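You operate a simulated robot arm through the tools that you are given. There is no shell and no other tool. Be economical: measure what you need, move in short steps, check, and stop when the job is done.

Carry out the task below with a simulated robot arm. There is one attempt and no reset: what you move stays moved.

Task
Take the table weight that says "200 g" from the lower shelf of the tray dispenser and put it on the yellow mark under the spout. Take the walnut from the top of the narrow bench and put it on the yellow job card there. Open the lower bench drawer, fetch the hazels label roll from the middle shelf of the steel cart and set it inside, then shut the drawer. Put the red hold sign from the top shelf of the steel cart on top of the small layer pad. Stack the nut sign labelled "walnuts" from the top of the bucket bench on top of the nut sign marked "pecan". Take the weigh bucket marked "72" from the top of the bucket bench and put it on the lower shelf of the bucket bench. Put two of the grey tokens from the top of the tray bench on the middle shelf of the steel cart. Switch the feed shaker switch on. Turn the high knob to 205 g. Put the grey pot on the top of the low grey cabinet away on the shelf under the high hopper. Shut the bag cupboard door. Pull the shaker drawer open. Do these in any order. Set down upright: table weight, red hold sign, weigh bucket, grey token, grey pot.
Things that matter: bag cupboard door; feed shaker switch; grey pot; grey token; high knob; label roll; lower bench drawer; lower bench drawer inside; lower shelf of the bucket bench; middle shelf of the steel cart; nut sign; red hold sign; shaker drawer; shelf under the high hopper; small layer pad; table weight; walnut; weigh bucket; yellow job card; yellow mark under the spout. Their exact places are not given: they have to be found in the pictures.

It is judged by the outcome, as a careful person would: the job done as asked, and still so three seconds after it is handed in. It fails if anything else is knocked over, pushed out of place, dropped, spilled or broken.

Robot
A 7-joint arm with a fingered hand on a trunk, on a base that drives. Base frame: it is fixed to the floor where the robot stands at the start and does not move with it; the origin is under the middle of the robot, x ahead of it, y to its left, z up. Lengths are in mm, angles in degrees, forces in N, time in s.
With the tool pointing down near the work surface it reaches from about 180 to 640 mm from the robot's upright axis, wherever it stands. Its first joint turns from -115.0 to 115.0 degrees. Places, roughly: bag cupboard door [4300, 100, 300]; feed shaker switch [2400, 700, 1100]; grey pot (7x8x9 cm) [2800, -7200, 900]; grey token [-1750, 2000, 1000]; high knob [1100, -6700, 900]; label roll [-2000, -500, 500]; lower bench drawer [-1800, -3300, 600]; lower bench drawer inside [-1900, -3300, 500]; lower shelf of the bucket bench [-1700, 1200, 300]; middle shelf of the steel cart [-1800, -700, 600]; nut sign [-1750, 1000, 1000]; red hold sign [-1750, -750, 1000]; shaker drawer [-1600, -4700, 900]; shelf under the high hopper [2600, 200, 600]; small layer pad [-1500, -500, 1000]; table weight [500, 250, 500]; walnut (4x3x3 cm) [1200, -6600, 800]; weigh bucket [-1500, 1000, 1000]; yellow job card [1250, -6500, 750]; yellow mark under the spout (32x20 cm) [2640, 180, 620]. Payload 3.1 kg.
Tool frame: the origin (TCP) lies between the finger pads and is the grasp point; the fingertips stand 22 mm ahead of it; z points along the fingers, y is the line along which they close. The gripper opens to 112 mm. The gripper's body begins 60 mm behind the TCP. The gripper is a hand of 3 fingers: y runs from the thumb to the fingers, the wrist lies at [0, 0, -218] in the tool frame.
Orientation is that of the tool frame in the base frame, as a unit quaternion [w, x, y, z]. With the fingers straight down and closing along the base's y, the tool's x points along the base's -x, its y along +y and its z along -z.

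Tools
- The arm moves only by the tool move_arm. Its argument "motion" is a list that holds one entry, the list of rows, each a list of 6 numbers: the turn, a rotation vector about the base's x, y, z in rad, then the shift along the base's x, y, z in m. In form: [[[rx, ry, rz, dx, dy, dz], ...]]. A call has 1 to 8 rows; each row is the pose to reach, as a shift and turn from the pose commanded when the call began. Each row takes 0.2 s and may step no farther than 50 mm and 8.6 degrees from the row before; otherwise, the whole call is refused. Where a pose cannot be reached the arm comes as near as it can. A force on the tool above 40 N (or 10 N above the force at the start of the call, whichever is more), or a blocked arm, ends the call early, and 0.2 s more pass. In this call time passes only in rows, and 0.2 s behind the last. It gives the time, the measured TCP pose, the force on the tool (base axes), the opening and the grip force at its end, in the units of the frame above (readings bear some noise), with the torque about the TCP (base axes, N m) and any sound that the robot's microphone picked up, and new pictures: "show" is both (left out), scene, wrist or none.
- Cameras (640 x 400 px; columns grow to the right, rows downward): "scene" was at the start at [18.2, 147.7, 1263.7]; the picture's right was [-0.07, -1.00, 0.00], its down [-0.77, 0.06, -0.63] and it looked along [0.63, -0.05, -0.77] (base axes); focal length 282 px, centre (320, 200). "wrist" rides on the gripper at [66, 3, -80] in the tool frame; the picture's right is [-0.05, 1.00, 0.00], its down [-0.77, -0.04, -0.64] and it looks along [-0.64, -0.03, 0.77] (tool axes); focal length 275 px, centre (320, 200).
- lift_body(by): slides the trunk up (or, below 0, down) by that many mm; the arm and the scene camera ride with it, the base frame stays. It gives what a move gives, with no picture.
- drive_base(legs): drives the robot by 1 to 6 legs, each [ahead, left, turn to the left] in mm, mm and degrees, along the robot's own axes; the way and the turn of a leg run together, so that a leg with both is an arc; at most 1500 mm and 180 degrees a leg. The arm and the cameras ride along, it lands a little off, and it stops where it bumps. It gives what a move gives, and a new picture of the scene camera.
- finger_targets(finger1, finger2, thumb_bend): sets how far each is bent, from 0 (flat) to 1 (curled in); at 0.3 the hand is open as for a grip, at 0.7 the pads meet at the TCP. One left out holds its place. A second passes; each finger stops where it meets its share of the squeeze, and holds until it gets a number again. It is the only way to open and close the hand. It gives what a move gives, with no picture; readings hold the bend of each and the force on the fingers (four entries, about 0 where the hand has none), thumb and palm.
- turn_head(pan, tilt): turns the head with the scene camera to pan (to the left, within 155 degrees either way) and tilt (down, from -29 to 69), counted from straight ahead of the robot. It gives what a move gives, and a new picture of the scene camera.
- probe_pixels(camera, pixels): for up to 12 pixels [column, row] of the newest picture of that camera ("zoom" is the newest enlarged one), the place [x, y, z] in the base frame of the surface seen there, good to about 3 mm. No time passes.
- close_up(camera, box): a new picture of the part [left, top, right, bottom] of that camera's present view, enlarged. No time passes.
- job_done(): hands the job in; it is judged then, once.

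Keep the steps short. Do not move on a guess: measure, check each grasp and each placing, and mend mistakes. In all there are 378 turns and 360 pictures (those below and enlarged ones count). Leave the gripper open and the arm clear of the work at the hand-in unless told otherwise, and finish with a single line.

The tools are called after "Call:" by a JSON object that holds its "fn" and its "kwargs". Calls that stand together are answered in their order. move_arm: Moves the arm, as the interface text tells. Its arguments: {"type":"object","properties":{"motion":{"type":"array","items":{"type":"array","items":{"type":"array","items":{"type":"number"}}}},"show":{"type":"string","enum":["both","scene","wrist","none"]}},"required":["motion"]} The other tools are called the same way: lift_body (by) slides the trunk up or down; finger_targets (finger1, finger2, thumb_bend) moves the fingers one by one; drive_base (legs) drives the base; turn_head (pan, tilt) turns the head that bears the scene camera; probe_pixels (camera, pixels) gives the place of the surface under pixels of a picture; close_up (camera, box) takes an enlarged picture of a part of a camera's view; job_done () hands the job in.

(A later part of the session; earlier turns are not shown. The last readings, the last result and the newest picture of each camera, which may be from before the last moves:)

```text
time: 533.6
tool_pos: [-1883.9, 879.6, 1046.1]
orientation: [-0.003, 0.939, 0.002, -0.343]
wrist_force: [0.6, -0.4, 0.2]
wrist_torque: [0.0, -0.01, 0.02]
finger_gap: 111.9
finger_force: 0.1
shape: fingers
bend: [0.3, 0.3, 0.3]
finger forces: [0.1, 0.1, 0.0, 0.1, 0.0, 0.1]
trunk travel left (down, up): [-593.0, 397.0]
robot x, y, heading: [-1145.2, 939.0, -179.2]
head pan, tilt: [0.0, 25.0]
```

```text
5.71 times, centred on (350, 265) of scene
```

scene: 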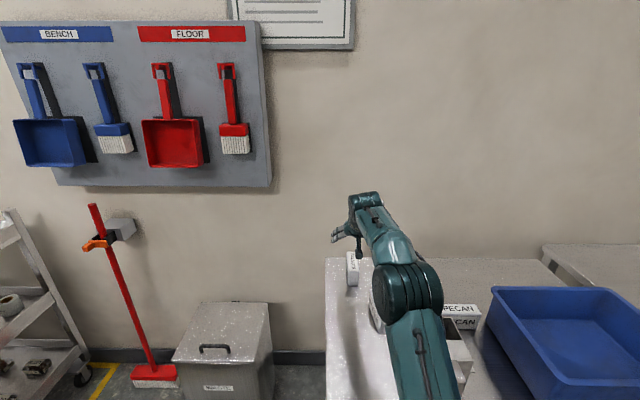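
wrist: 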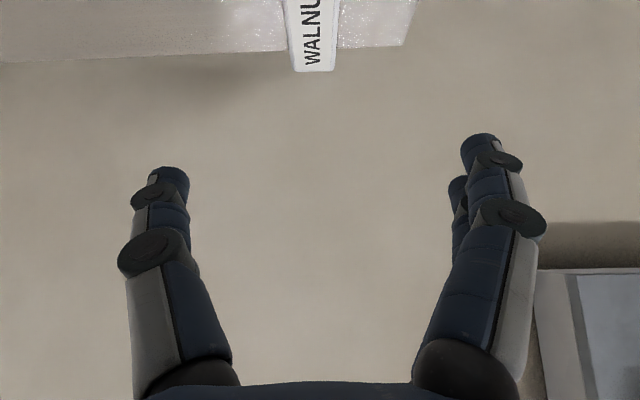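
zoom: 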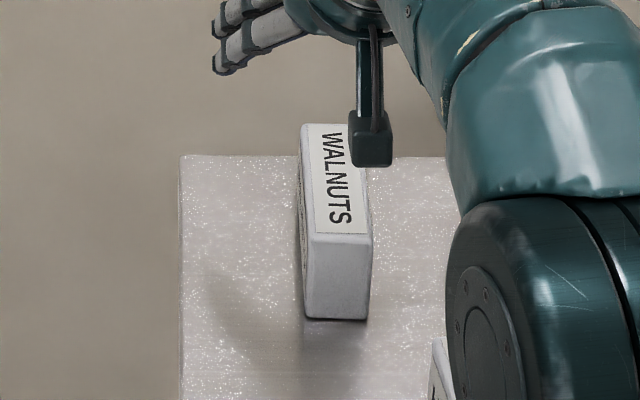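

Call:
{"fn": "move_arm", "kwargs": {"motion": [[[0, 0, 0, -0.01, 0.003, -0.04], [0, 0, 0, -0.025, 0.004, -0.08], [0, 0, 0, -0.04, 0.004, -0.12], [0, 0, 0, -0.05, 0.004, -0.145]]], "show": "both"}}

```text
time: 534.6
tool_pos: [-1931.0, 882.8, 904.5]
orientation: [-0.003, 0.939, 0.003, -0.343]
wrist_force: [-0.3, -0.3, 0.4]
wrist_torque: [-0.01, 0.0, 0.02]
finger_gap: 111.9
finger_force: 0.1
shape: fingers
bend: [0.3, 0.3, 0.3]
finger forces: [0.0, 0.0, 0.0, 0.0, 0.0, 0.0]
trunk travel left (down, up): [-593.0, 397.0]
robot x, y, heading: [-1140.4, 941.0, -179.1]
head pan, tilt: [0.0, 25.0]
```

scene: 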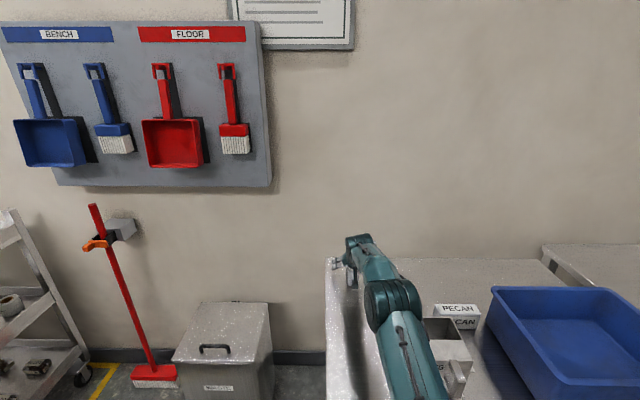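
wrist: 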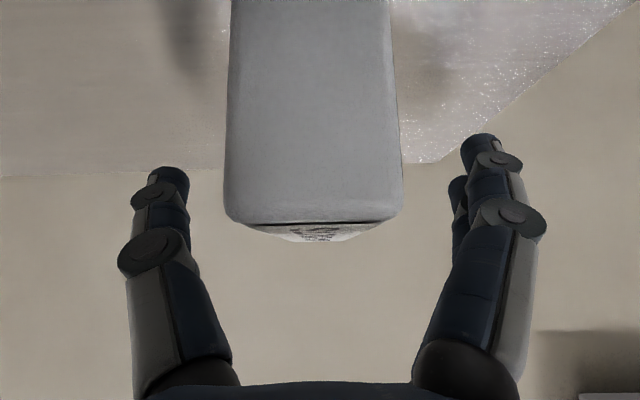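

Call:
{"fn": "finger_targets", "kwargs": {"finger1": 0.75, "finger2": 0.75, "thumb_bend": 0.75}}

Call:
{"fn": "move_arm", "kwargs": {"motion": [[[0, 0, 0, 0, 0, 0.04], [0, 0, 0, 0.02, 0, 0.08], [0, 0, 0, 0.04, 0, 0.12]]], "show": "both"}}

```text
time: 535.6
tool_pos: [-1930.4, 882.5, 903.5]
orientation: [-0.003, 0.94, 0.002, -0.342]
wrist_force: [0.3, 0.5, -0.3]
wrist_torque: [0.02, -0.01, 0.01]
finger_gap: 31.0
finger_force: 18.3
shape: fingers
bend: [0.61, 0.62, 0.63]
finger forces: [9.0, 9.1, 0.0, 0.0, 18.0, 0.0]
trunk travel left (down, up): [-593.0, 397.0]
robot x, y, heading: [-1147.4, 940.5, -179.1]
head pan, tilt: [0.0, 25.0]
```

```text
time: 536.5
tool_pos: [-1892.7, 884.5, 1026.4]
orientation: [-0.003, 0.94, 0.002, -0.342]
wrist_force: [0.2, 0.2, -0.9]
wrist_torque: [-0.02, 0.0, -0.02]
finger_gap: 30.8
finger_force: 17.9
shape: fingers
bend: [0.61, 0.62, 0.63]
finger forces: [9.0, 9.2, 0.0, 0.0, 18.0, 0.0]
trunk travel left (down, up): [-593.0, 397.0]
robot x, y, heading: [-1144.1, 940.7, -179.0]
head pan, tilt: [0.0, 25.0]
```

scene: 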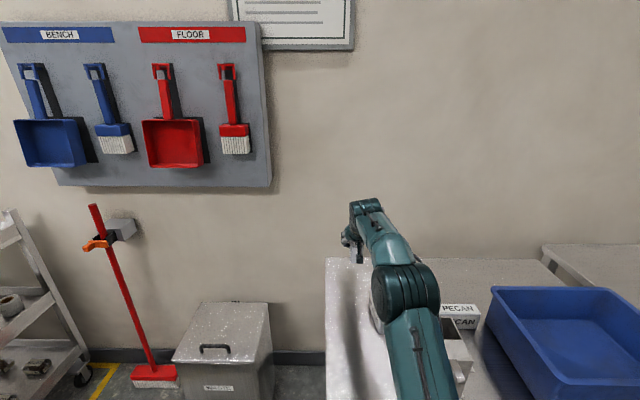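
wrist: 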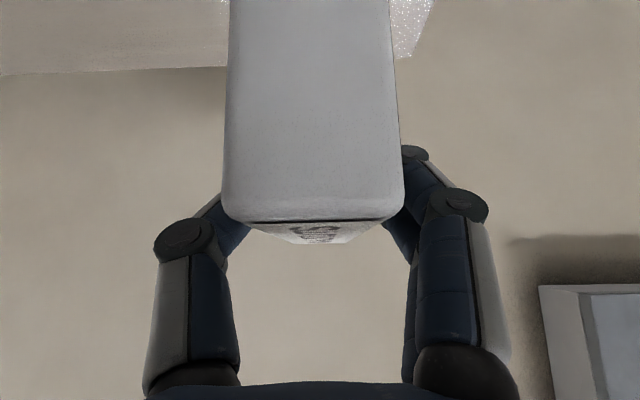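

Call:
{"fn": "probe_pixels", "kwargs": {"camera": "scene", "pixels": [[495, 290], [600, 290], [460, 306], [445, 310], [475, 310], [445, 322], [478, 322]]}}

```text
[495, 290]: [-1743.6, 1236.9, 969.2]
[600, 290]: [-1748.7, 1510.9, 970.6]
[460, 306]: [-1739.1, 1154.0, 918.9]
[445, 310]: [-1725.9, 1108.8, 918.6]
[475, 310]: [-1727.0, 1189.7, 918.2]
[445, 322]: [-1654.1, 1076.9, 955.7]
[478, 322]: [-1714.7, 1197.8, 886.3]
```

Rotate −90° about vertical while carrying to above PECAN (tray rim rules out the other way).

Call:
{"fn": "move_arm", "kwargs": {"motion": [[[0, 0, -0.135, 0.014, 0.022, 0.02], [0, 0, -0.27, 0.027, 0.045, 0.04], [0, 0, -0.405, 0.04, 0.067, 0.06], [0, 0, -0.54, 0.054, 0.09, 0.06], [0, 0, -0.675, 0.067, 0.112, 0.06], [0, 0, -0.81, 0.08, 0.134, 0.06], [0, 0, -0.945, 0.094, 0.156, 0.06], [0, 0, -1.08, 0.107, 0.178, 0.06]]], "show": "none"}}

Call:
{"fn": "move_arm", "kwargs": {"motion": [[[0, 0, -0.13, 0.014, 0.022, 0], [0, 0, -0.26, 0.027, 0.045, 0], [0, 0, -0.39, 0.04, 0.067, 0], [0, 0, -0.49, 0.055, 0.09, 0]]], "show": "both"}}

```text
time: 538.2
tool_pos: [-1786.1, 1062.4, 1083.5]
orientation: [-0.181, 0.805, -0.483, -0.292]
wrist_force: [0.0, 0.1, -1.6]
wrist_torque: [-0.01, 0.04, -0.01]
finger_gap: 30.7
finger_force: 18.0
shape: fingers
bend: [0.61, 0.62, 0.63]
finger forces: [8.9, 9.0, 0.0, 0.1, 17.8, 0.0]
trunk travel left (down, up): [-593.0, 397.0]
robot x, y, heading: [-1144.4, 938.6, -179.4]
head pan, tilt: [0.0, 25.0]
```

```text
time: 539.2
tool_pos: [-1729.5, 1151.5, 1084.3]
orientation: [-0.245, 0.666, -0.663, -0.24]
wrist_force: [0.1, 0.4, -0.8]
wrist_torque: [-0.01, 0.0, 0.01]
finger_gap: 31.0
finger_force: 18.1
shape: fingers
bend: [0.61, 0.62, 0.63]
finger forces: [8.9, 8.9, 0.0, 0.0, 17.9, 0.0]
trunk travel left (down, up): [-593.0, 397.0]
robot x, y, heading: [-1147.5, 937.9, -179.6]
head pan, tilt: [0.0, 25.0]
```

scene: 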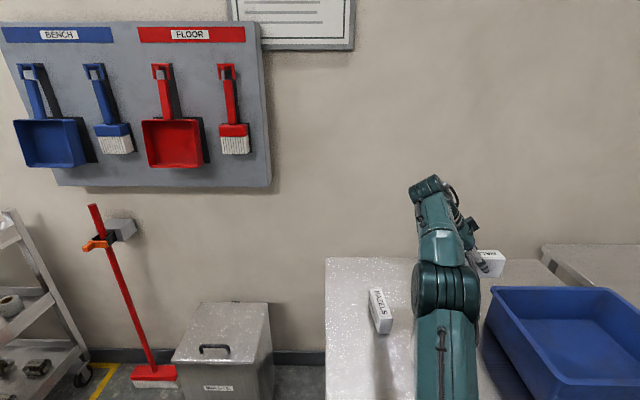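
wrist: 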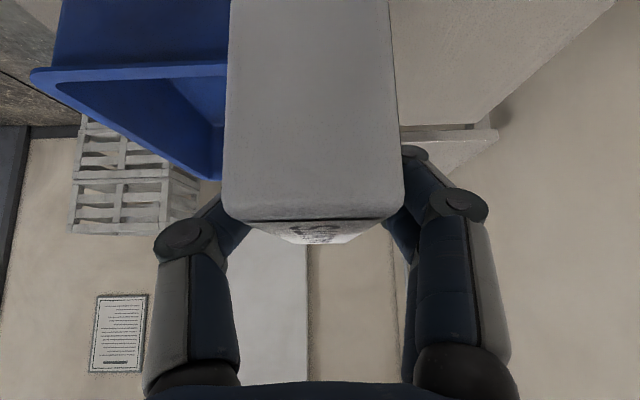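

Call:
{"fn": "close_up", "kwargs": {"camera": "scene", "box": [400, 210, 560, 330]}}

Call:
{"fn": "probe_pixels", "kwargs": {"camera": "zoom", "pixels": [[365, 175], [380, 185], [410, 190], [370, 225], [410, 230], [180, 390], [330, 395]]}}

```text
3.33 times, centred on (480, 270) of scene
```

zoom: 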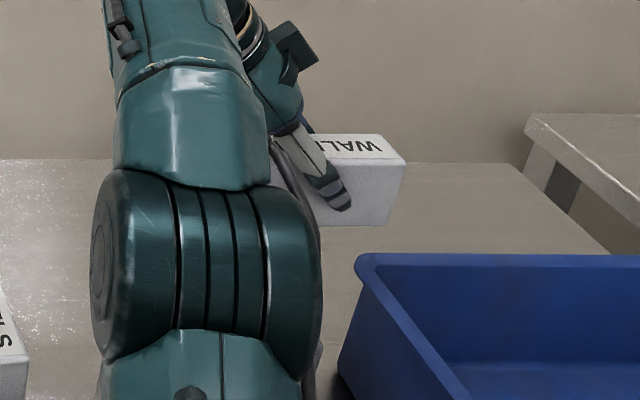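

```text
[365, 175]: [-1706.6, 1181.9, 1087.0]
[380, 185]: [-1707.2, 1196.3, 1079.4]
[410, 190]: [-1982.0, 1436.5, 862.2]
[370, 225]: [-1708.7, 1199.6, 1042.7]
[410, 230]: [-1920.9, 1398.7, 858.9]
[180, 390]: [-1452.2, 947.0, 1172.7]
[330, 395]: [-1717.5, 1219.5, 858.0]
```

Call:
{"fn": "move_arm", "kwargs": {"motion": [[[0, 0, 0, -0.008, -0.003, -0.04], [0, 0, 0, -0.008, -0.003, -0.08], [0, 0, 0, -0.008, -0.003, -0.107], [0, 0, 0, -0.008, -0.003, -0.115]]], "show": "scene"}}

Call:
{"fn": "close_up", "kwargs": {"camera": "scene", "box": [420, 240, 520, 340]}}

```text
time: 540.2
tool_pos: [-1738.9, 1150.6, 968.4]
orientation: [-0.243, 0.666, -0.663, -0.24]
wrist_force: [-0.1, -0.4, -1.1]
wrist_torque: [0.04, -0.01, -0.02]
finger_gap: 30.6
finger_force: 17.9
shape: fingers
bend: [0.61, 0.62, 0.63]
finger forces: [8.8, 9.0, 0.0, 0.0, 17.8, 0.0]
trunk travel left (down, up): [-593.0, 397.0]
robot x, y, heading: [-1143.9, 942.7, -179.6]
head pan, tilt: [0.0, 25.0]
```

scene: 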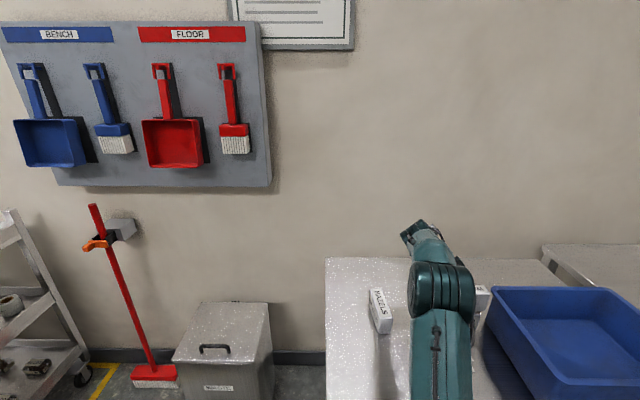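

```text
4.00 times, centred on (470, 290) of scene
```

zoom: 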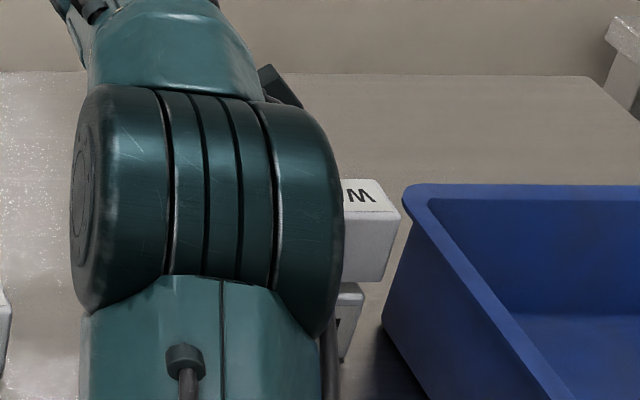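

Call:
{"fn": "probe_pixels", "kwargs": {"camera": "zoom", "pixels": [[360, 250], [380, 250], [395, 225], [346, 320], [356, 310], [350, 295], [370, 200]]}}

```text
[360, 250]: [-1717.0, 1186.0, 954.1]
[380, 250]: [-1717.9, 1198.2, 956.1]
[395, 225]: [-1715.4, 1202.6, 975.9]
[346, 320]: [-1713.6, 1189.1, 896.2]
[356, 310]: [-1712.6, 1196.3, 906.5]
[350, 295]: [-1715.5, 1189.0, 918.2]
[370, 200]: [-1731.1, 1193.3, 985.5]
```

Call:
{"fn": "move_arm", "kwargs": {"motion": [[[0, 0, 0, 0.002, -0.003, -0.003], [0, 0, 0, 0.002, -0.003, -0.006]]], "show": "none"}}

```text
time: 540.9
tool_pos: [-1736.7, 1146.3, 963.8]
orientation: [-0.246, 0.665, -0.663, -0.24]
wrist_force: [-0.1, 0.4, -0.4]
wrist_torque: [-0.02, -0.01, 0.01]
finger_gap: 30.7
finger_force: 18.6
shape: fingers
bend: [0.61, 0.62, 0.63]
finger forces: [8.9, 9.1, 0.0, 0.0, 17.8, 0.0]
trunk travel left (down, up): [-593.0, 397.0]
robot x, y, heading: [-1143.4, 941.1, -179.4]
head pan, tilt: [0.0, 25.0]
```

Call:
{"fn": "move_arm", "kwargs": {"motion": [[[0, 0, 0, 0, 0, -0.002], [0, 0, 0, 0, 0, -0.004]]], "show": "none"}}

```text
time: 541.5
tool_pos: [-1736.5, 1145.9, 960.6]
orientation: [-0.244, 0.666, -0.662, -0.242]
wrist_force: [-1.8, 2.0, 12.8]
wrist_torque: [0.11, 0.07, 0.03]
finger_gap: 30.7
finger_force: 19.2
shape: fingers
bend: [0.62, 0.62, 0.64]
finger forces: [10.1, 10.0, 0.0, 0.0, 18.4, 0.0]
trunk travel left (down, up): [-593.0, 397.0]
robot x, y, heading: [-1145.9, 935.9, -179.2]
head pan, tilt: [0.0, 25.0]
```

Call:
{"fn": "move_arm", "kwargs": {"motion": [[[0, 0, 0, 0, 0, 0.002]]], "show": "none"}}

Call:
{"fn": "finger_targets", "kwargs": {"finger1": 0.57, "finger2": 0.57, "thumb_bend": 0.57}}

Call:
{"fn": "finger_targets", "kwargs": {"finger1": 0.42, "finger2": 0.42, "thumb_bend": 0.42}}

Call:
{"fn": "move_arm", "kwargs": {"motion": [[[0, 0, 0, 0, -0.02, 0.025], [0, 0, 0, 0, -0.045, 0.05], [0, 0, 0, 0, -0.07, 0.085], [0, 0, 0, 0, -0.09, 0.12]]], "show": "both"}}

```text
time: 541.9
tool_pos: [-1736.3, 1146.0, 961.7]
orientation: [-0.245, 0.665, -0.663, -0.24]
wrist_force: [0.4, 1.3, 7.5]
wrist_torque: [0.11, 0.05, 0.0]
finger_gap: 30.6
finger_force: 18.7
shape: fingers
bend: [0.62, 0.62, 0.64]
finger forces: [9.7, 9.5, 0.0, 0.1, 18.4, 0.1]
trunk travel left (down, up): [-593.0, 397.0]
robot x, y, heading: [-1142.1, 938.7, -179.4]
head pan, tilt: [0.0, 25.0]
```

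```text
time: 542.9
tool_pos: [-1735.7, 1145.8, 961.6]
orientation: [-0.244, 0.666, -0.662, -0.241]
wrist_force: [0.5, -0.6, 0.0]
wrist_torque: [-0.02, -0.02, 0.0]
finger_gap: 38.4
finger_force: 0.8
shape: fingers
bend: [0.56, 0.56, 0.56]
finger forces: [0.0, 0.0, 0.0, 0.0, 0.3, 0.0]
trunk travel left (down, up): [-593.0, 397.0]
robot x, y, heading: [-1143.9, 940.7, -179.1]
head pan, tilt: [0.0, 25.0]
```

```text
time: 543.9
tool_pos: [-1736.8, 1146.0, 961.0]
orientation: [-0.245, 0.666, -0.663, -0.239]
wrist_force: [-0.3, -0.5, -1.0]
wrist_torque: [-0.02, -0.03, 0.02]
finger_gap: 77.3
finger_force: 0.1
shape: fingers
bend: [0.42, 0.42, 0.42]
finger forces: [0.1, 0.0, 0.0, 0.0, 0.0, 0.1]
trunk travel left (down, up): [-593.0, 397.0]
robot x, y, heading: [-1142.0, 940.5, -179.2]
head pan, tilt: [0.0, 25.0]
```

```text
time: 544.9
tool_pos: [-1734.3, 1054.4, 1079.6]
orientation: [-0.244, 0.666, -0.663, -0.24]
wrist_force: [-0.1, -0.1, -0.8]
wrist_torque: [0.02, -0.02, 0.02]
finger_gap: 77.4
finger_force: 0.1
shape: fingers
bend: [0.42, 0.42, 0.42]
finger forces: [0.1, 0.1, 0.1, 0.0, 0.0, 0.1]
trunk travel left (down, up): [-593.0, 397.0]
robot x, y, heading: [-1140.2, 939.6, -179.3]
head pan, tilt: [0.0, 25.0]
```

scene: 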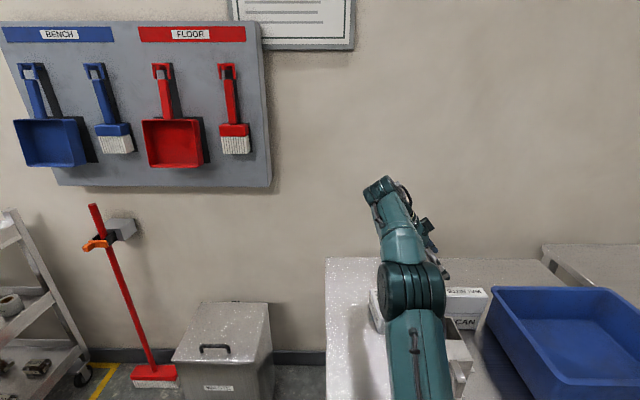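
wrist: 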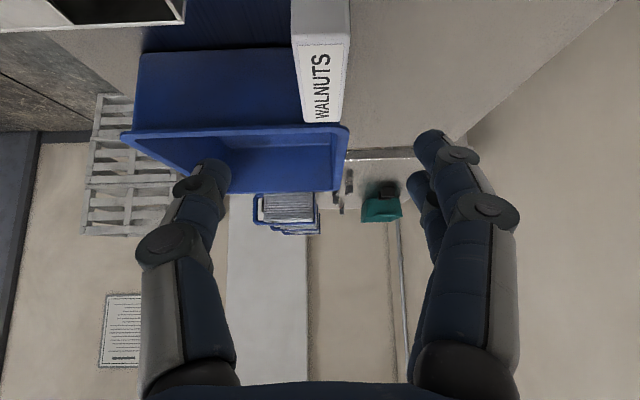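

WALNUTS now sits on PECAN. Restore the hand: rotate back and straighten while retracting.

Call:
{"fn": "move_arm", "kwargs": {"motion": [[[0, 0, 0.135, 0.02, -0.015, 0.01], [0, 0, 0.27, 0.04, -0.03, 0.02], [0, 0, 0.405, 0.06, -0.045, 0.03], [0, 0, 0.54, 0.08, -0.06, 0.03], [0, 0, 0.675, 0.1, -0.075, 0.03], [0, 0, 0.81, 0.12, -0.09, 0.03], [0, 0, 0.945, 0.14, -0.1, 0.03], [0, 0, 1.08, 0.16, -0.11, 0.03]]], "show": "none"}}

Call:
{"fn": "move_arm", "kwargs": {"motion": [[[0, 0, 0.13, 0.02, -0.01, 0], [0, 0, 0.26, 0.04, -0.02, 0], [0, 0, 0.39, 0.06, -0.03, 0], [0, 0, 0.49, 0.07, -0.04, 0]]], "show": "none"}}

Call:
{"fn": "move_arm", "kwargs": {"motion": [[[0, -0.14, 0, 0, 0, 0.01], [0, -0.28, 0, 0, 0, 0.01], [0, -0.42, 0, 0, 0, 0.01], [0, -0.56, 0, 0, 0, 0.01], [0, -0.7, 0, 0, 0, 0.01]]], "show": "scene"}}

Call:
{"fn": "close_up", "kwargs": {"camera": "scene", "box": [340, 240, 540, 370]}}

```text
time: 546.6
tool_pos: [-1577.4, 946.3, 1111.2]
orientation: [-0.088, 0.912, -0.228, -0.331]
wrist_force: [0.4, -0.9, 0.0]
wrist_torque: [0.01, 0.03, -0.02]
finger_gap: 77.9
finger_force: 0.0
shape: fingers
bend: [0.42, 0.42, 0.42]
finger forces: [0.1, 0.1, 0.0, 0.1, 0.0, 0.0]
out of reach, approached as far as the arm can: row 6
trunk travel left (down, up): [-593.0, 397.0]
robot x, y, heading: [-1141.3, 936.4, -179.5]
head pan, tilt: [0.0, 25.0]
```

```text
time: 547.6
tool_pos: [-1508.3, 904.8, 1111.2]
orientation: [-0.004, 0.939, 0.003, -0.343]
wrist_force: [0.2, 0.3, -0.2]
wrist_torque: [0.01, 0.0, 0.0]
finger_gap: 77.8
finger_force: 0.0
shape: fingers
bend: [0.42, 0.42, 0.42]
finger forces: [0.0, 0.0, 0.0, 0.1, 0.0, 0.0]
trunk travel left (down, up): [-593.0, 397.0]
robot x, y, heading: [-1141.1, 938.7, -179.1]
head pan, tilt: [0.0, 25.0]
```

```text
time: 548.9
tool_pos: [-1507.6, 905.6, 1121.3]
orientation: [-0.002, 1.0, 0.003, 0.002]
wrist_force: [0.2, 0.0, 0.1]
wrist_torque: [-0.02, 0.01, 0.04]
finger_gap: 77.9
finger_force: 0.1
shape: fingers
bend: [0.42, 0.42, 0.42]
finger forces: [0.0, 0.0, 0.1, 0.1, 0.1, 0.0]
trunk travel left (down, up): [-593.0, 397.0]
robot x, y, heading: [-1145.3, 941.7, -179.1]
head pan, tilt: [0.0, 25.0]
```

scene: 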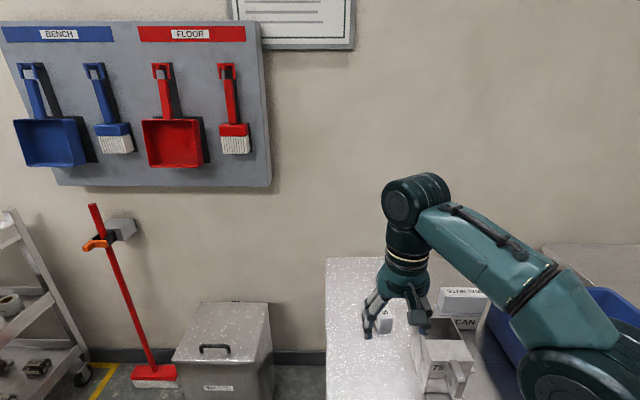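

```text
3.08 times, centred on (440, 305) of scene
```

zoom: 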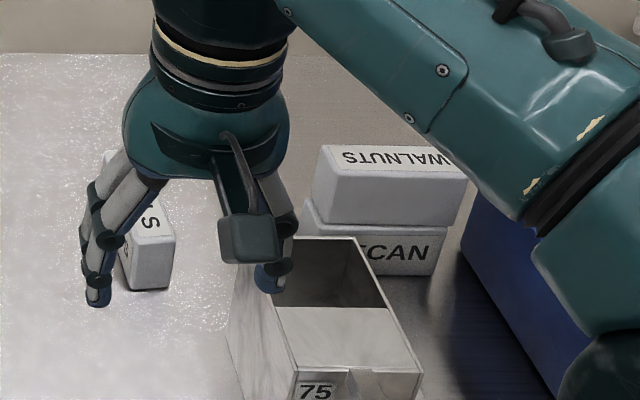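

Stack is fine. Now the tray bench for grey tokens: back off and go right.

Call:
{"fn": "drive_base", "kwargs": {"legs": [[-250, 0, -0.8], [0, -1020, 0]]}}

Call:
{"fn": "turn_head", "kwargs": {"pan": 5, "tilt": 40}}

Call:
{"fn": "close_up", "kwargs": {"camera": "scene", "box": [160, 60, 640, 300]}}

```text
time: 555.6
tool_pos: [-1245.7, 1947.1, 1122.0]
orientation: [-0.002, 1.0, -0.012, 0.001]
wrist_force: [-0.1, 0.3, 0.5]
wrist_torque: [-0.02, 0.04, 0.03]
finger_gap: 77.8
finger_force: 0.0
shape: fingers
bend: [0.42, 0.42, 0.42]
finger forces: [0.0, 0.0, 0.0, 0.0, 0.1, 0.0]
trunk travel left (down, up): [-593.0, 397.0]
robot x, y, heading: [-882.1, 1970.7, 179.0]
head pan, tilt: [0.0, 25.0]
```

scene: 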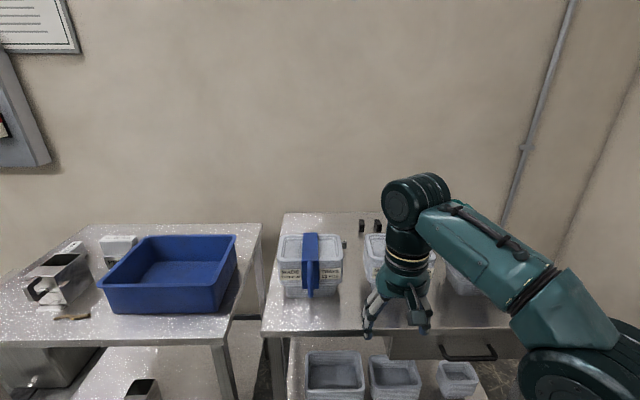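

```text
time: 556.4
tool_pos: [-1244.7, 1945.4, 1120.7]
orientation: [-0.002, 1.0, -0.011, 0.001]
wrist_force: [0.8, 0.3, 0.2]
wrist_torque: [-0.02, 0.02, -0.01]
finger_gap: 77.8
finger_force: 0.1
shape: fingers
bend: [0.42, 0.42, 0.42]
finger forces: [0.0, 0.1, 0.0, 0.0, 0.0, 0.0]
trunk travel left (down, up): [-593.0, 397.0]
robot x, y, heading: [-884.0, 1970.3, 179.0]
head pan, tilt: [5.0, 40.0]
```

scene: 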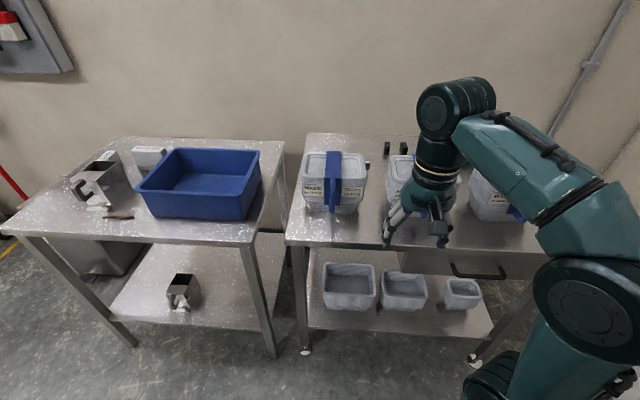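

```text
1.33 times, centred on (400, 180) of scene
```

zoom: 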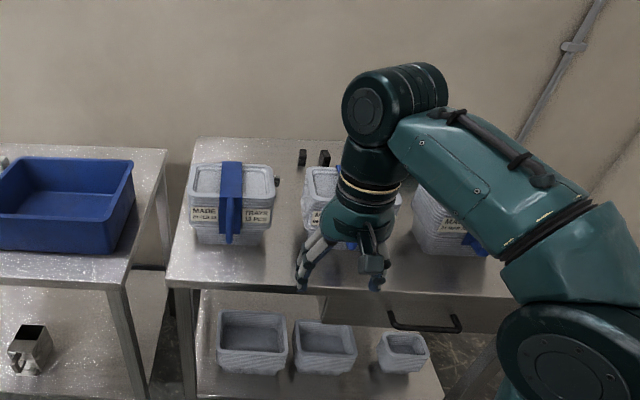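

Call:
{"fn": "close_up", "kwargs": {"camera": "scene", "box": [350, 130, 430, 190]}}

Call:
{"fn": "probe_pixels", "kwargs": {"camera": "zoom", "pixels": [[290, 105], [290, 155], [425, 105], [425, 155], [140, 250], [120, 275], [400, 230], [230, 280]]}}

```text
6.67 times, centred on (390, 160) of scene
```

zoom: 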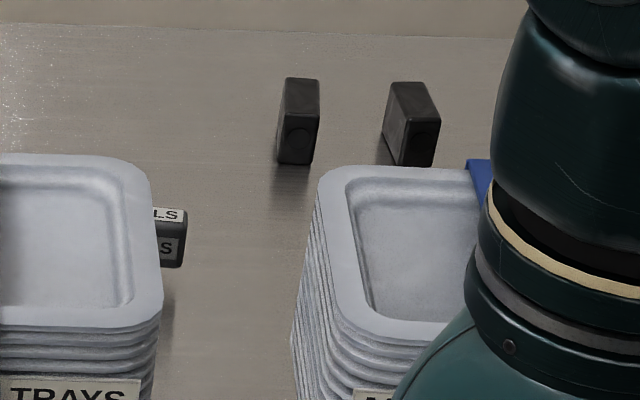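

```text
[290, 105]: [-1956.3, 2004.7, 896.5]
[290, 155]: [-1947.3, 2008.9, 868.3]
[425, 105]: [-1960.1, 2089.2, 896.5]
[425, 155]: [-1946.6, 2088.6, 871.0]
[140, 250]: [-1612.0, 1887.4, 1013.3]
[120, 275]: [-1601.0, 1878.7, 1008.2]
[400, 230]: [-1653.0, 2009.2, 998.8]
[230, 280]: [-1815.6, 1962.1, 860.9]
```

Call:
{"fn": "lift_body", "kwargs": {"by": 390}}

Call:
{"fn": "turn_head", "kwargs": {"pan": 5, "tilt": 52}}

Call:
{"fn": "close_up", "kwargs": {"camera": "scene", "box": [300, 60, 560, 230]}}

```text
time: 560.1
tool_pos: [-1245.0, 1946.3, 1512.3]
orientation: [-0.003, 1.0, -0.011, 0.001]
wrist_force: [-0.3, 0.0, -0.8]
wrist_torque: [-0.02, 0.01, 0.03]
finger_gap: 77.8
finger_force: 0.0
shape: fingers
bend: [0.42, 0.42, 0.42]
finger forces: [0.0, 0.0, 0.0, 0.0, 0.0, 0.0]
trunk travel left (down, up): [-983.0, 7.0]
robot x, y, heading: [-882.5, 1966.9, 178.8]
head pan, tilt: [5.0, 40.0]
```

```text
time: 560.9
tool_pos: [-1247.0, 1946.4, 1511.3]
orientation: [-0.002, 1.0, -0.011, 0.001]
wrist_force: [0.3, 0.9, -0.1]
wrist_torque: [0.0, 0.02, -0.03]
finger_gap: 77.9
finger_force: 0.1
shape: fingers
bend: [0.42, 0.42, 0.42]
finger forces: [0.1, 0.0, 0.0, 0.1, 0.1, 0.1]
trunk travel left (down, up): [-983.0, 7.0]
robot x, y, heading: [-882.7, 1969.7, 179.3]
head pan, tilt: [5.0, 52.0]
```

scene: 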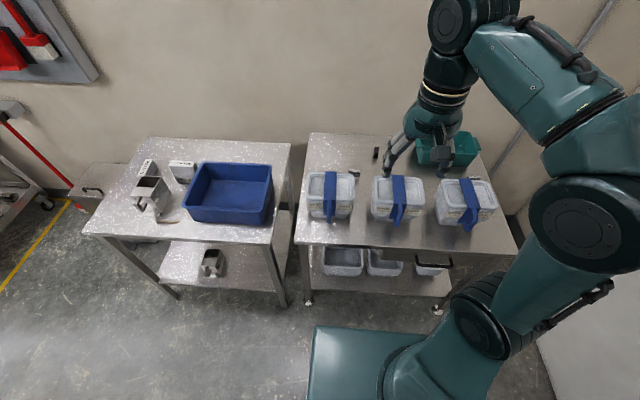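

```text
2.35 times, centred on (430, 145) of scene
```

zoom: 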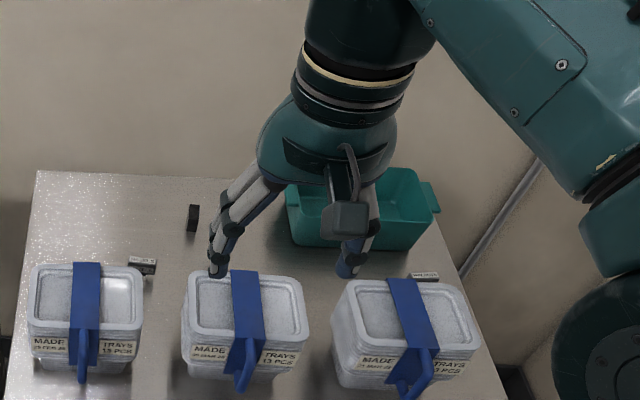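

Call:
{"fn": "close_up", "kwargs": {"camera": "scene", "box": [336, 130, 416, 180]}}

Call:
{"fn": "close_up", "kwargs": {"camera": "scene", "box": [400, 120, 500, 190]}}

```text
8.00 times, centred on (376, 155) of scene
```

zoom: 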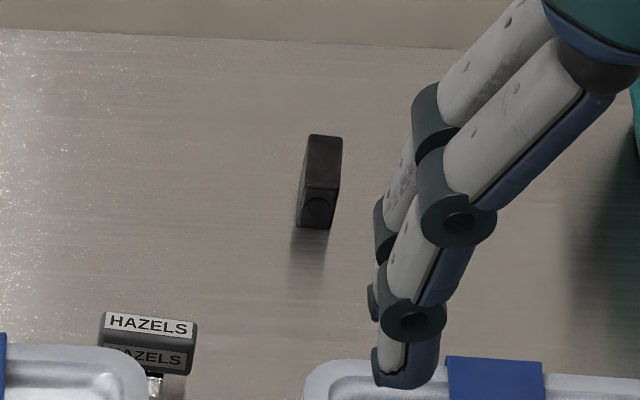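

```text
5.71 times, centred on (450, 155) of scene
```

zoom: 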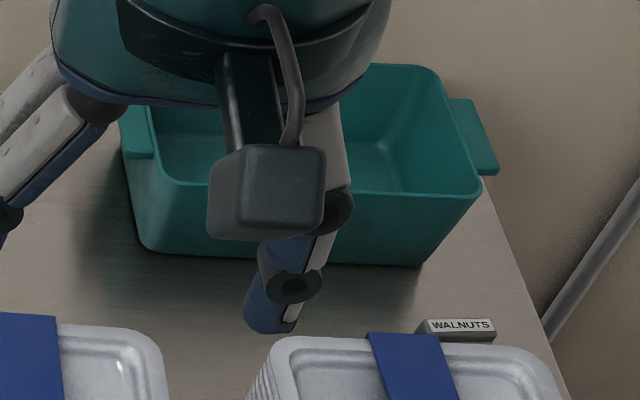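

Call:
{"fn": "drive_base", "kwargs": {"legs": [[0, 330, 0]]}}

Call:
{"fn": "turn_head", "kwargs": {"pan": -28, "tilt": 45}}

Call:
{"fn": "close_up", "kwargs": {"camera": "scene", "box": [160, 90, 480, 270]}}

```text
time: 563.0
tool_pos: [-1250.8, 1616.3, 1512.1]
orientation: [-0.002, 1.0, -0.009, 0.001]
wrist_force: [0.0, -0.6, 1.1]
wrist_torque: [0.02, 0.02, 0.03]
finger_gap: 77.8
finger_force: 0.1
shape: fingers
bend: [0.42, 0.42, 0.42]
finger forces: [0.1, 0.0, 0.2, 0.0, 0.0, 0.0]
trunk travel left (down, up): [-983.0, 7.0]
robot x, y, heading: [-887.0, 1637.5, 179.2]
head pan, tilt: [5.0, 52.0]
```

scene: 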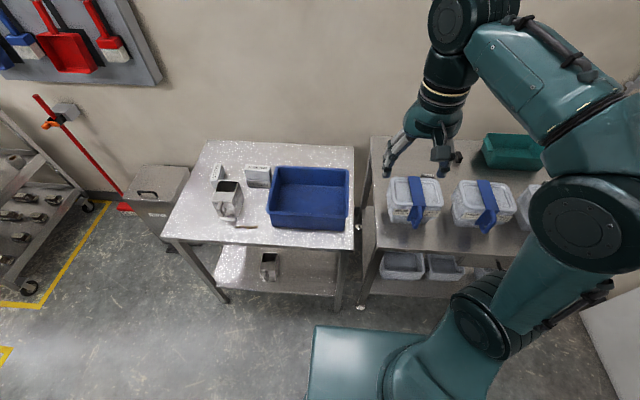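

```text
time: 564.0
tool_pos: [-1249.4, 1615.2, 1511.1]
orientation: [-0.002, 1.0, -0.01, 0.001]
wrist_force: [0.6, -0.2, -0.3]
wrist_torque: [-0.02, 0.0, 0.0]
finger_gap: 77.8
finger_force: 0.2
shape: fingers
bend: [0.42, 0.42, 0.42]
finger forces: [0.1, 0.0, 0.1, 0.0, 0.0, 0.0]
trunk travel left (down, up): [-983.0, 7.0]
robot x, y, heading: [-887.4, 1638.8, 179.0]
head pan, tilt: [-28.0, 45.0]
```

scene: 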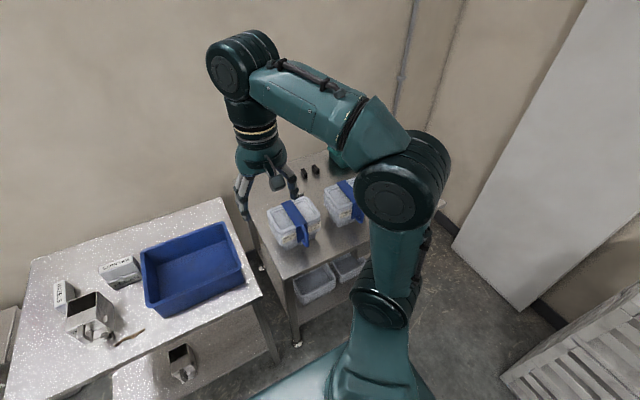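

```text
2.00 times, centred on (320, 180) of scene
```

zoom: 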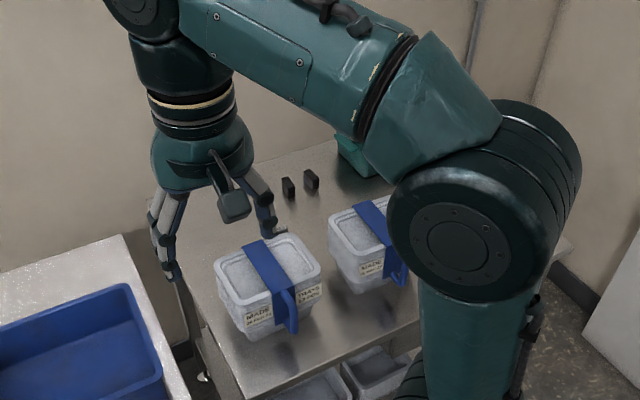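

Call:
{"fn": "drive_base", "kwargs": {"legs": [[0, -650, 0]]}}

Call:
{"fn": "turn_head", "kwargs": {"pan": 22, "tilt": 50}}

Call:
{"fn": "close_up", "kwargs": {"camera": "scene", "box": [200, 60, 520, 260]}}

```text
time: 567.6
tool_pos: [-1245.3, 2258.7, 1510.6]
orientation: [-0.003, 1.0, -0.003, 0.001]
wrist_force: [0.5, 0.1, -0.8]
wrist_torque: [0.02, -0.02, 0.03]
finger_gap: 78.0
finger_force: 0.0
shape: fingers
bend: [0.42, 0.42, 0.42]
finger forces: [0.0, 0.1, 0.0, 0.0, 0.1, 0.0]
trunk travel left (down, up): [-983.0, 7.0]
robot x, y, heading: [-880.4, 2287.2, 180.0]
head pan, tilt: [-28.0, 45.0]
```

scene: 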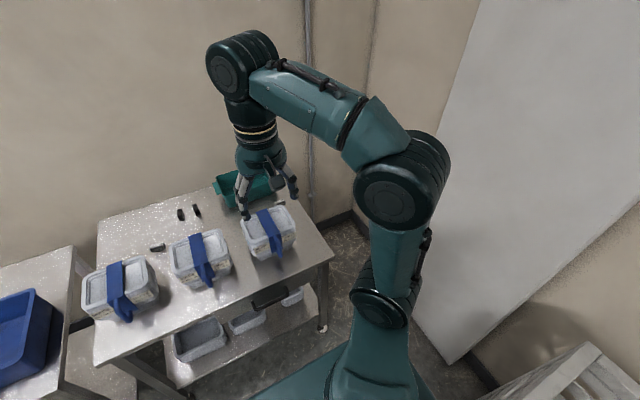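

```text
time: 568.8
tool_pos: [-1246.0, 2260.3, 1511.0]
orientation: [-0.002, 1.0, -0.004, 0.002]
wrist_force: [0.0, -0.6, -0.4]
wrist_torque: [0.0, -0.02, 0.01]
finger_gap: 78.0
finger_force: 0.1
shape: fingers
bend: [0.42, 0.42, 0.42]
finger forces: [0.0, 0.0, 0.1, 0.0, 0.0, 0.0]
trunk travel left (down, up): [-983.0, 7.0]
robot x, y, heading: [-881.0, 2284.9, 180.0]
head pan, tilt: [22.0, 50.0]
```

scene: 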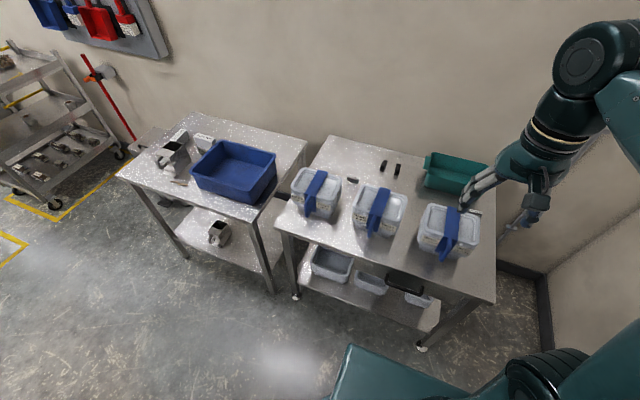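

```text
2.00 times, centred on (360, 160) of scene
```

zoom: 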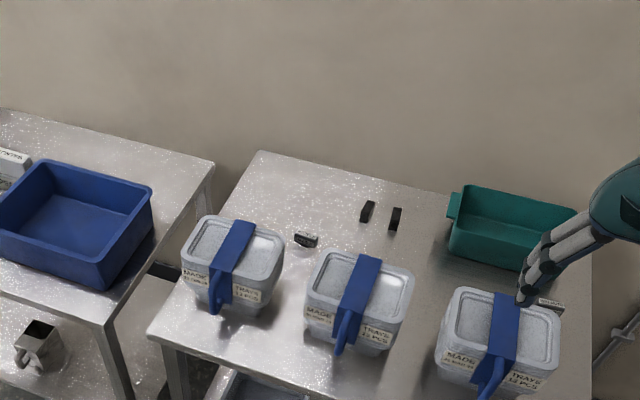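

Call:
{"fn": "close_up", "kwargs": {"camera": "scene", "box": [340, 150, 410, 194]}}

Call:
{"fn": "probe_pixels", "kwargs": {"camera": "scene", "pixels": [[276, 220], [485, 292], [330, 140], [445, 290], [383, 160], [397, 168], [352, 180], [470, 210], [380, 240], [300, 135]]}}

```text
9.09 times, centred on (375, 172) of scene
```

zoom: 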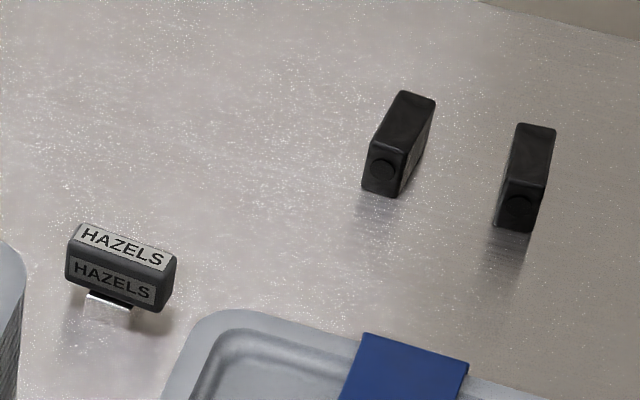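

```text
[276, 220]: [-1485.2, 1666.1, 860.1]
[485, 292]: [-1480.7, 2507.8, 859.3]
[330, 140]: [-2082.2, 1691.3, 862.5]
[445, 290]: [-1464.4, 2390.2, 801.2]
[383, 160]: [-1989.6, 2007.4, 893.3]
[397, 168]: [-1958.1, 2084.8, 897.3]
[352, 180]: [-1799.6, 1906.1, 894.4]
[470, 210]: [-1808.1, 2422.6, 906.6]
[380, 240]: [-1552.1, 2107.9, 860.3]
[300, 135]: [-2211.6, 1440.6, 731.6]
```

The labelled dark-grey tokens on little feet (HAZELS behind the left tray stack, WALNUTS behind the right one) fit the stated location; the black blocks are something else. I go closer and check with the wrist camera.

Call:
{"fn": "drive_base", "kwargs": {"legs": [[0, 355, 0], [310, 0, 0]]}}

Call:
{"fn": "lift_body", "kwargs": {"by": -290}}

Call:
{"fn": "move_arm", "kwargs": {"motion": [[[0, 0, 0, -0.045, 0, 0], [0, 0, 0, -0.09, 0, 0], [0, 0, 0, -0.135, 0, 0], [0, 0, 0, -0.17, 0, 0]]], "show": "wrist"}}

```text
time: 572.8
tool_pos: [-1557.0, 1905.1, 1512.1]
orientation: [-0.001, 1.0, -0.007, 0.0]
wrist_force: [0.4, 0.1, 0.3]
wrist_torque: [-0.01, 0.03, -0.01]
finger_gap: 77.9
finger_force: 0.1
shape: fingers
bend: [0.42, 0.42, 0.42]
finger forces: [0.0, 0.0, 0.0, 0.1, 0.0, 0.0]
trunk travel left (down, up): [-983.0, 7.0]
robot x, y, heading: [-1191.2, 1933.4, 179.8]
head pan, tilt: [22.0, 50.0]
```

scene: 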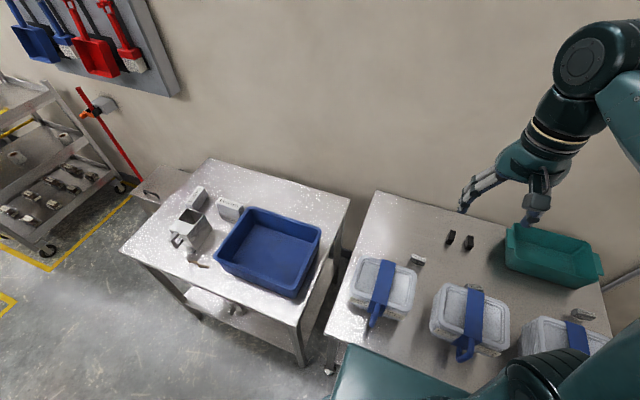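

```text
time: 575.7
tool_pos: [-1556.5, 1904.9, 1221.0]
orientation: [-0.001, 1.0, -0.007, 0.0]
wrist_force: [0.1, -0.2, -0.3]
wrist_torque: [0.01, -0.05, 0.0]
finger_gap: 77.8
finger_force: 0.0
shape: fingers
bend: [0.42, 0.42, 0.42]
finger forces: [0.0, 0.1, 0.0, 0.0, 0.0, 0.0]
trunk travel left (down, up): [-693.0, 297.0]
robot x, y, heading: [-1194.5, 1931.0, 179.4]
head pan, tilt: [22.0, 50.0]
```

```text
time: 576.7
tool_pos: [-1718.7, 1902.2, 1220.7]
orientation: [-0.003, 1.0, -0.004, 0.001]
wrist_force: [0.9, 0.6, -0.5]
wrist_torque: [0.01, 0.03, 0.0]
finger_gap: 78.1
finger_force: 0.0
shape: fingers
bend: [0.42, 0.42, 0.42]
finger forces: [0.0, 0.1, 0.0, 0.0, 0.1, 0.0]
out of reach, approached as far as the arm can: row 4
trunk travel left (down, up): [-693.0, 297.0]
robot x, y, heading: [-1195.5, 1931.7, 179.6]
head pan, tilt: [22.0, 50.0]
```

wrist: 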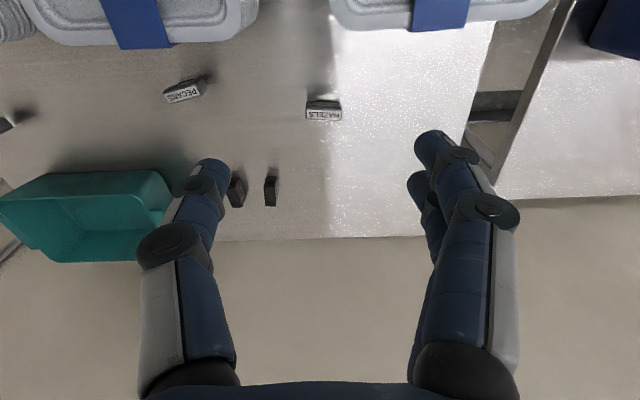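

There are three labelled tokens: HAZELS, PECANS and WALNUTS. Zoom and measure.

Call:
{"fn": "close_up", "kwargs": {"camera": "wrist", "box": [140, 60, 380, 220]}}

Call:
{"fn": "probe_pixels", "kwargs": {"camera": "wrist", "pixels": [[323, 103], [308, 104], [340, 104], [323, 113], [323, 122], [170, 98], [200, 90], [185, 92], [185, 100]]}}

```text
2.50 times, centred on (260, 140) of wrist
```

zoom: 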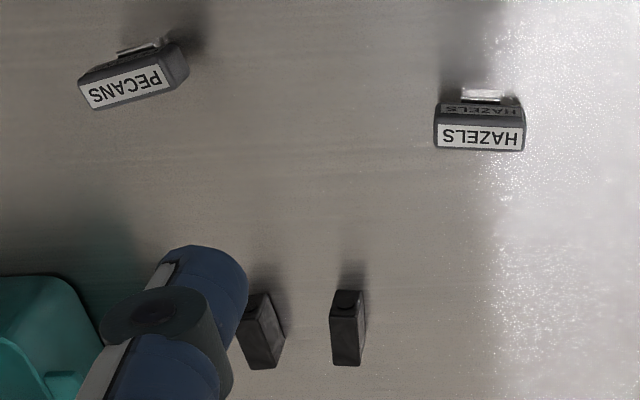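

```text
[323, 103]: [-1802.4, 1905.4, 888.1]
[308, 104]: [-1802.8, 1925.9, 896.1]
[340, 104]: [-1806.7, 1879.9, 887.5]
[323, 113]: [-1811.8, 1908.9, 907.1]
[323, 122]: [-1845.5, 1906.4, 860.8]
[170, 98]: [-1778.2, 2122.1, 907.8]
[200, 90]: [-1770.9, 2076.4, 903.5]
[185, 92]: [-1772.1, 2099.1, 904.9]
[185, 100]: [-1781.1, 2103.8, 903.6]
```

These three are the tokens. Approach HAZELS, moving outward as I descend.

Call:
{"fn": "move_arm", "kwargs": {"motion": [[[0, 0, 0, -0.012, 0.0, -0.046], [0, 0, 0, -0.03, 0.001, -0.09], [0, 0, 0, -0.05, 0.002, -0.13], [0, 0, 0, -0.07, 0.003, -0.17], [0, 0, 0, -0.09, 0.004, -0.21]]], "show": "both"}}

```text
time: 577.9
tool_pos: [-1808.1, 1910.6, 1007.7]
orientation: [-0.001, 1.0, -0.007, 0.001]
wrist_force: [-0.5, 0.5, -0.6]
wrist_torque: [0.02, 0.01, 0.0]
finger_gap: 78.0
finger_force: 0.0
shape: fingers
bend: [0.42, 0.42, 0.42]
finger forces: [0.0, 0.0, 0.0, 0.1, 0.0, 0.1]
trunk travel left (down, up): [-693.0, 297.0]
robot x, y, heading: [-1190.8, 1934.0, 179.8]
head pan, tilt: [22.0, 50.0]
```

scene: 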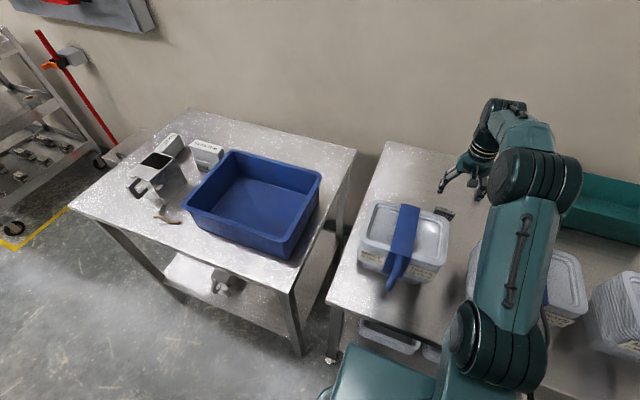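
wrist: 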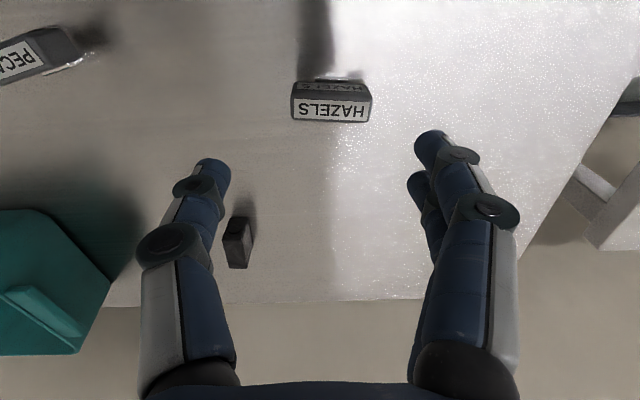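

Call:
{"fn": "probe_pixels", "kwargs": {"camera": "wrist", "pixels": [[331, 97], [331, 107], [331, 119], [294, 105], [368, 110], [331, 87], [240, 245]]}}

```text
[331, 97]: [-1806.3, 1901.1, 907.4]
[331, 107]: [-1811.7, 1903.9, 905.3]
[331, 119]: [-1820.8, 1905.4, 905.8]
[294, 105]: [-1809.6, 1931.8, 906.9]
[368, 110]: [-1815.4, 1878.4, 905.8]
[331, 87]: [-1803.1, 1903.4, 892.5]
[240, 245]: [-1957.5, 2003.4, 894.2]
```

Call:
{"fn": "move_arm", "kwargs": {"motion": [[[0, 0, 0, -0.005, -0.006, -0.04], [0, 0, 0, -0.005, -0.006, -0.08], [0, 0, 0, -0.005, -0.006, -0.115]]], "show": "wrist"}}

Call:
{"fn": "finger_targets", "kwargs": {"finger1": 0.7, "finger2": 0.7, "thumb_bend": 0.7}}

Call:
{"fn": "move_arm", "kwargs": {"motion": [[[0, 0, 0, 0, 0, 0.04], [0, 0, 0, 0, 0, 0.08]]], "show": "wrist"}}

```text
time: 578.7
tool_pos: [-1812.2, 1902.0, 893.8]
orientation: [-0.002, 1.0, -0.006, 0.001]
wrist_force: [0.3, -0.6, -0.3]
wrist_torque: [0.04, 0.0, -0.01]
finger_gap: 77.6
finger_force: 0.2
shape: fingers
bend: [0.42, 0.42, 0.42]
finger forces: [0.0, 0.0, 0.0, 0.0, 0.0, 0.1]
trunk travel left (down, up): [-693.0, 297.0]
robot x, y, heading: [-1193.8, 1931.2, 179.4]
head pan, tilt: [22.0, 50.0]
```

wrist: 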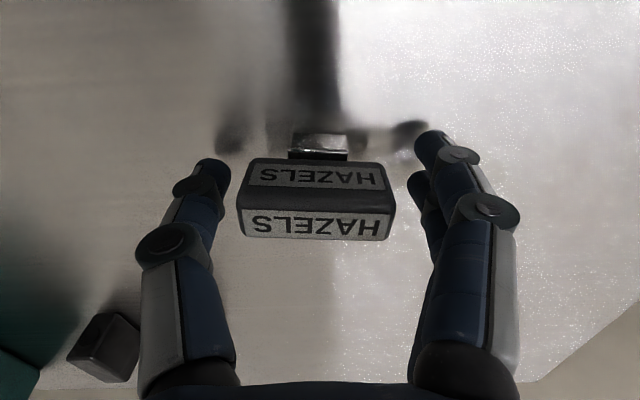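

```text
time: 579.7
tool_pos: [-1811.2, 1903.5, 895.3]
orientation: [-0.002, 1.0, -0.006, 0.001]
wrist_force: [-0.8, -0.3, -0.5]
wrist_torque: [0.02, 0.03, 0.01]
finger_gap: 36.7
finger_force: 18.1
shape: fingers
bend: [0.61, 0.51, 0.6]
finger forces: [7.5, 10.6, 0.0, 0.0, 17.7, 0.0]
trunk travel left (down, up): [-693.0, 297.0]
robot x, y, heading: [-1191.1, 1935.7, 179.6]
head pan, tilt: [22.0, 50.0]
```

```text
time: 580.3
tool_pos: [-1811.6, 1904.5, 975.6]
orientation: [-0.002, 1.0, -0.006, 0.001]
wrist_force: [0.7, 0.3, -0.6]
wrist_torque: [-0.02, -0.01, -0.01]
finger_gap: 36.8
finger_force: 18.2
shape: fingers
bend: [0.61, 0.51, 0.6]
finger forces: [7.5, 10.7, 0.0, 0.0, 17.6, 0.1]
trunk travel left (down, up): [-693.0, 297.0]
robot x, y, heading: [-1191.9, 1929.9, 179.9]
head pan, tilt: [22.0, 50.0]
```

wrist: 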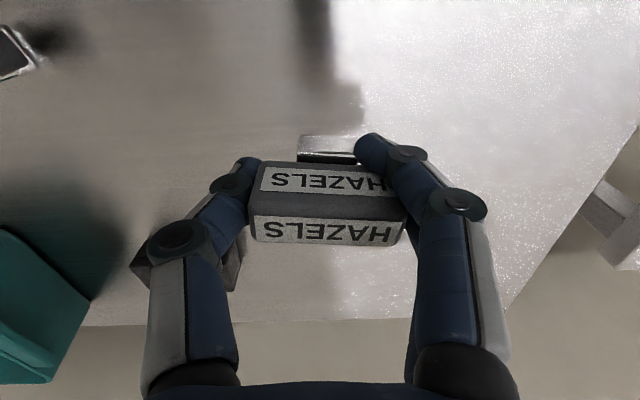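

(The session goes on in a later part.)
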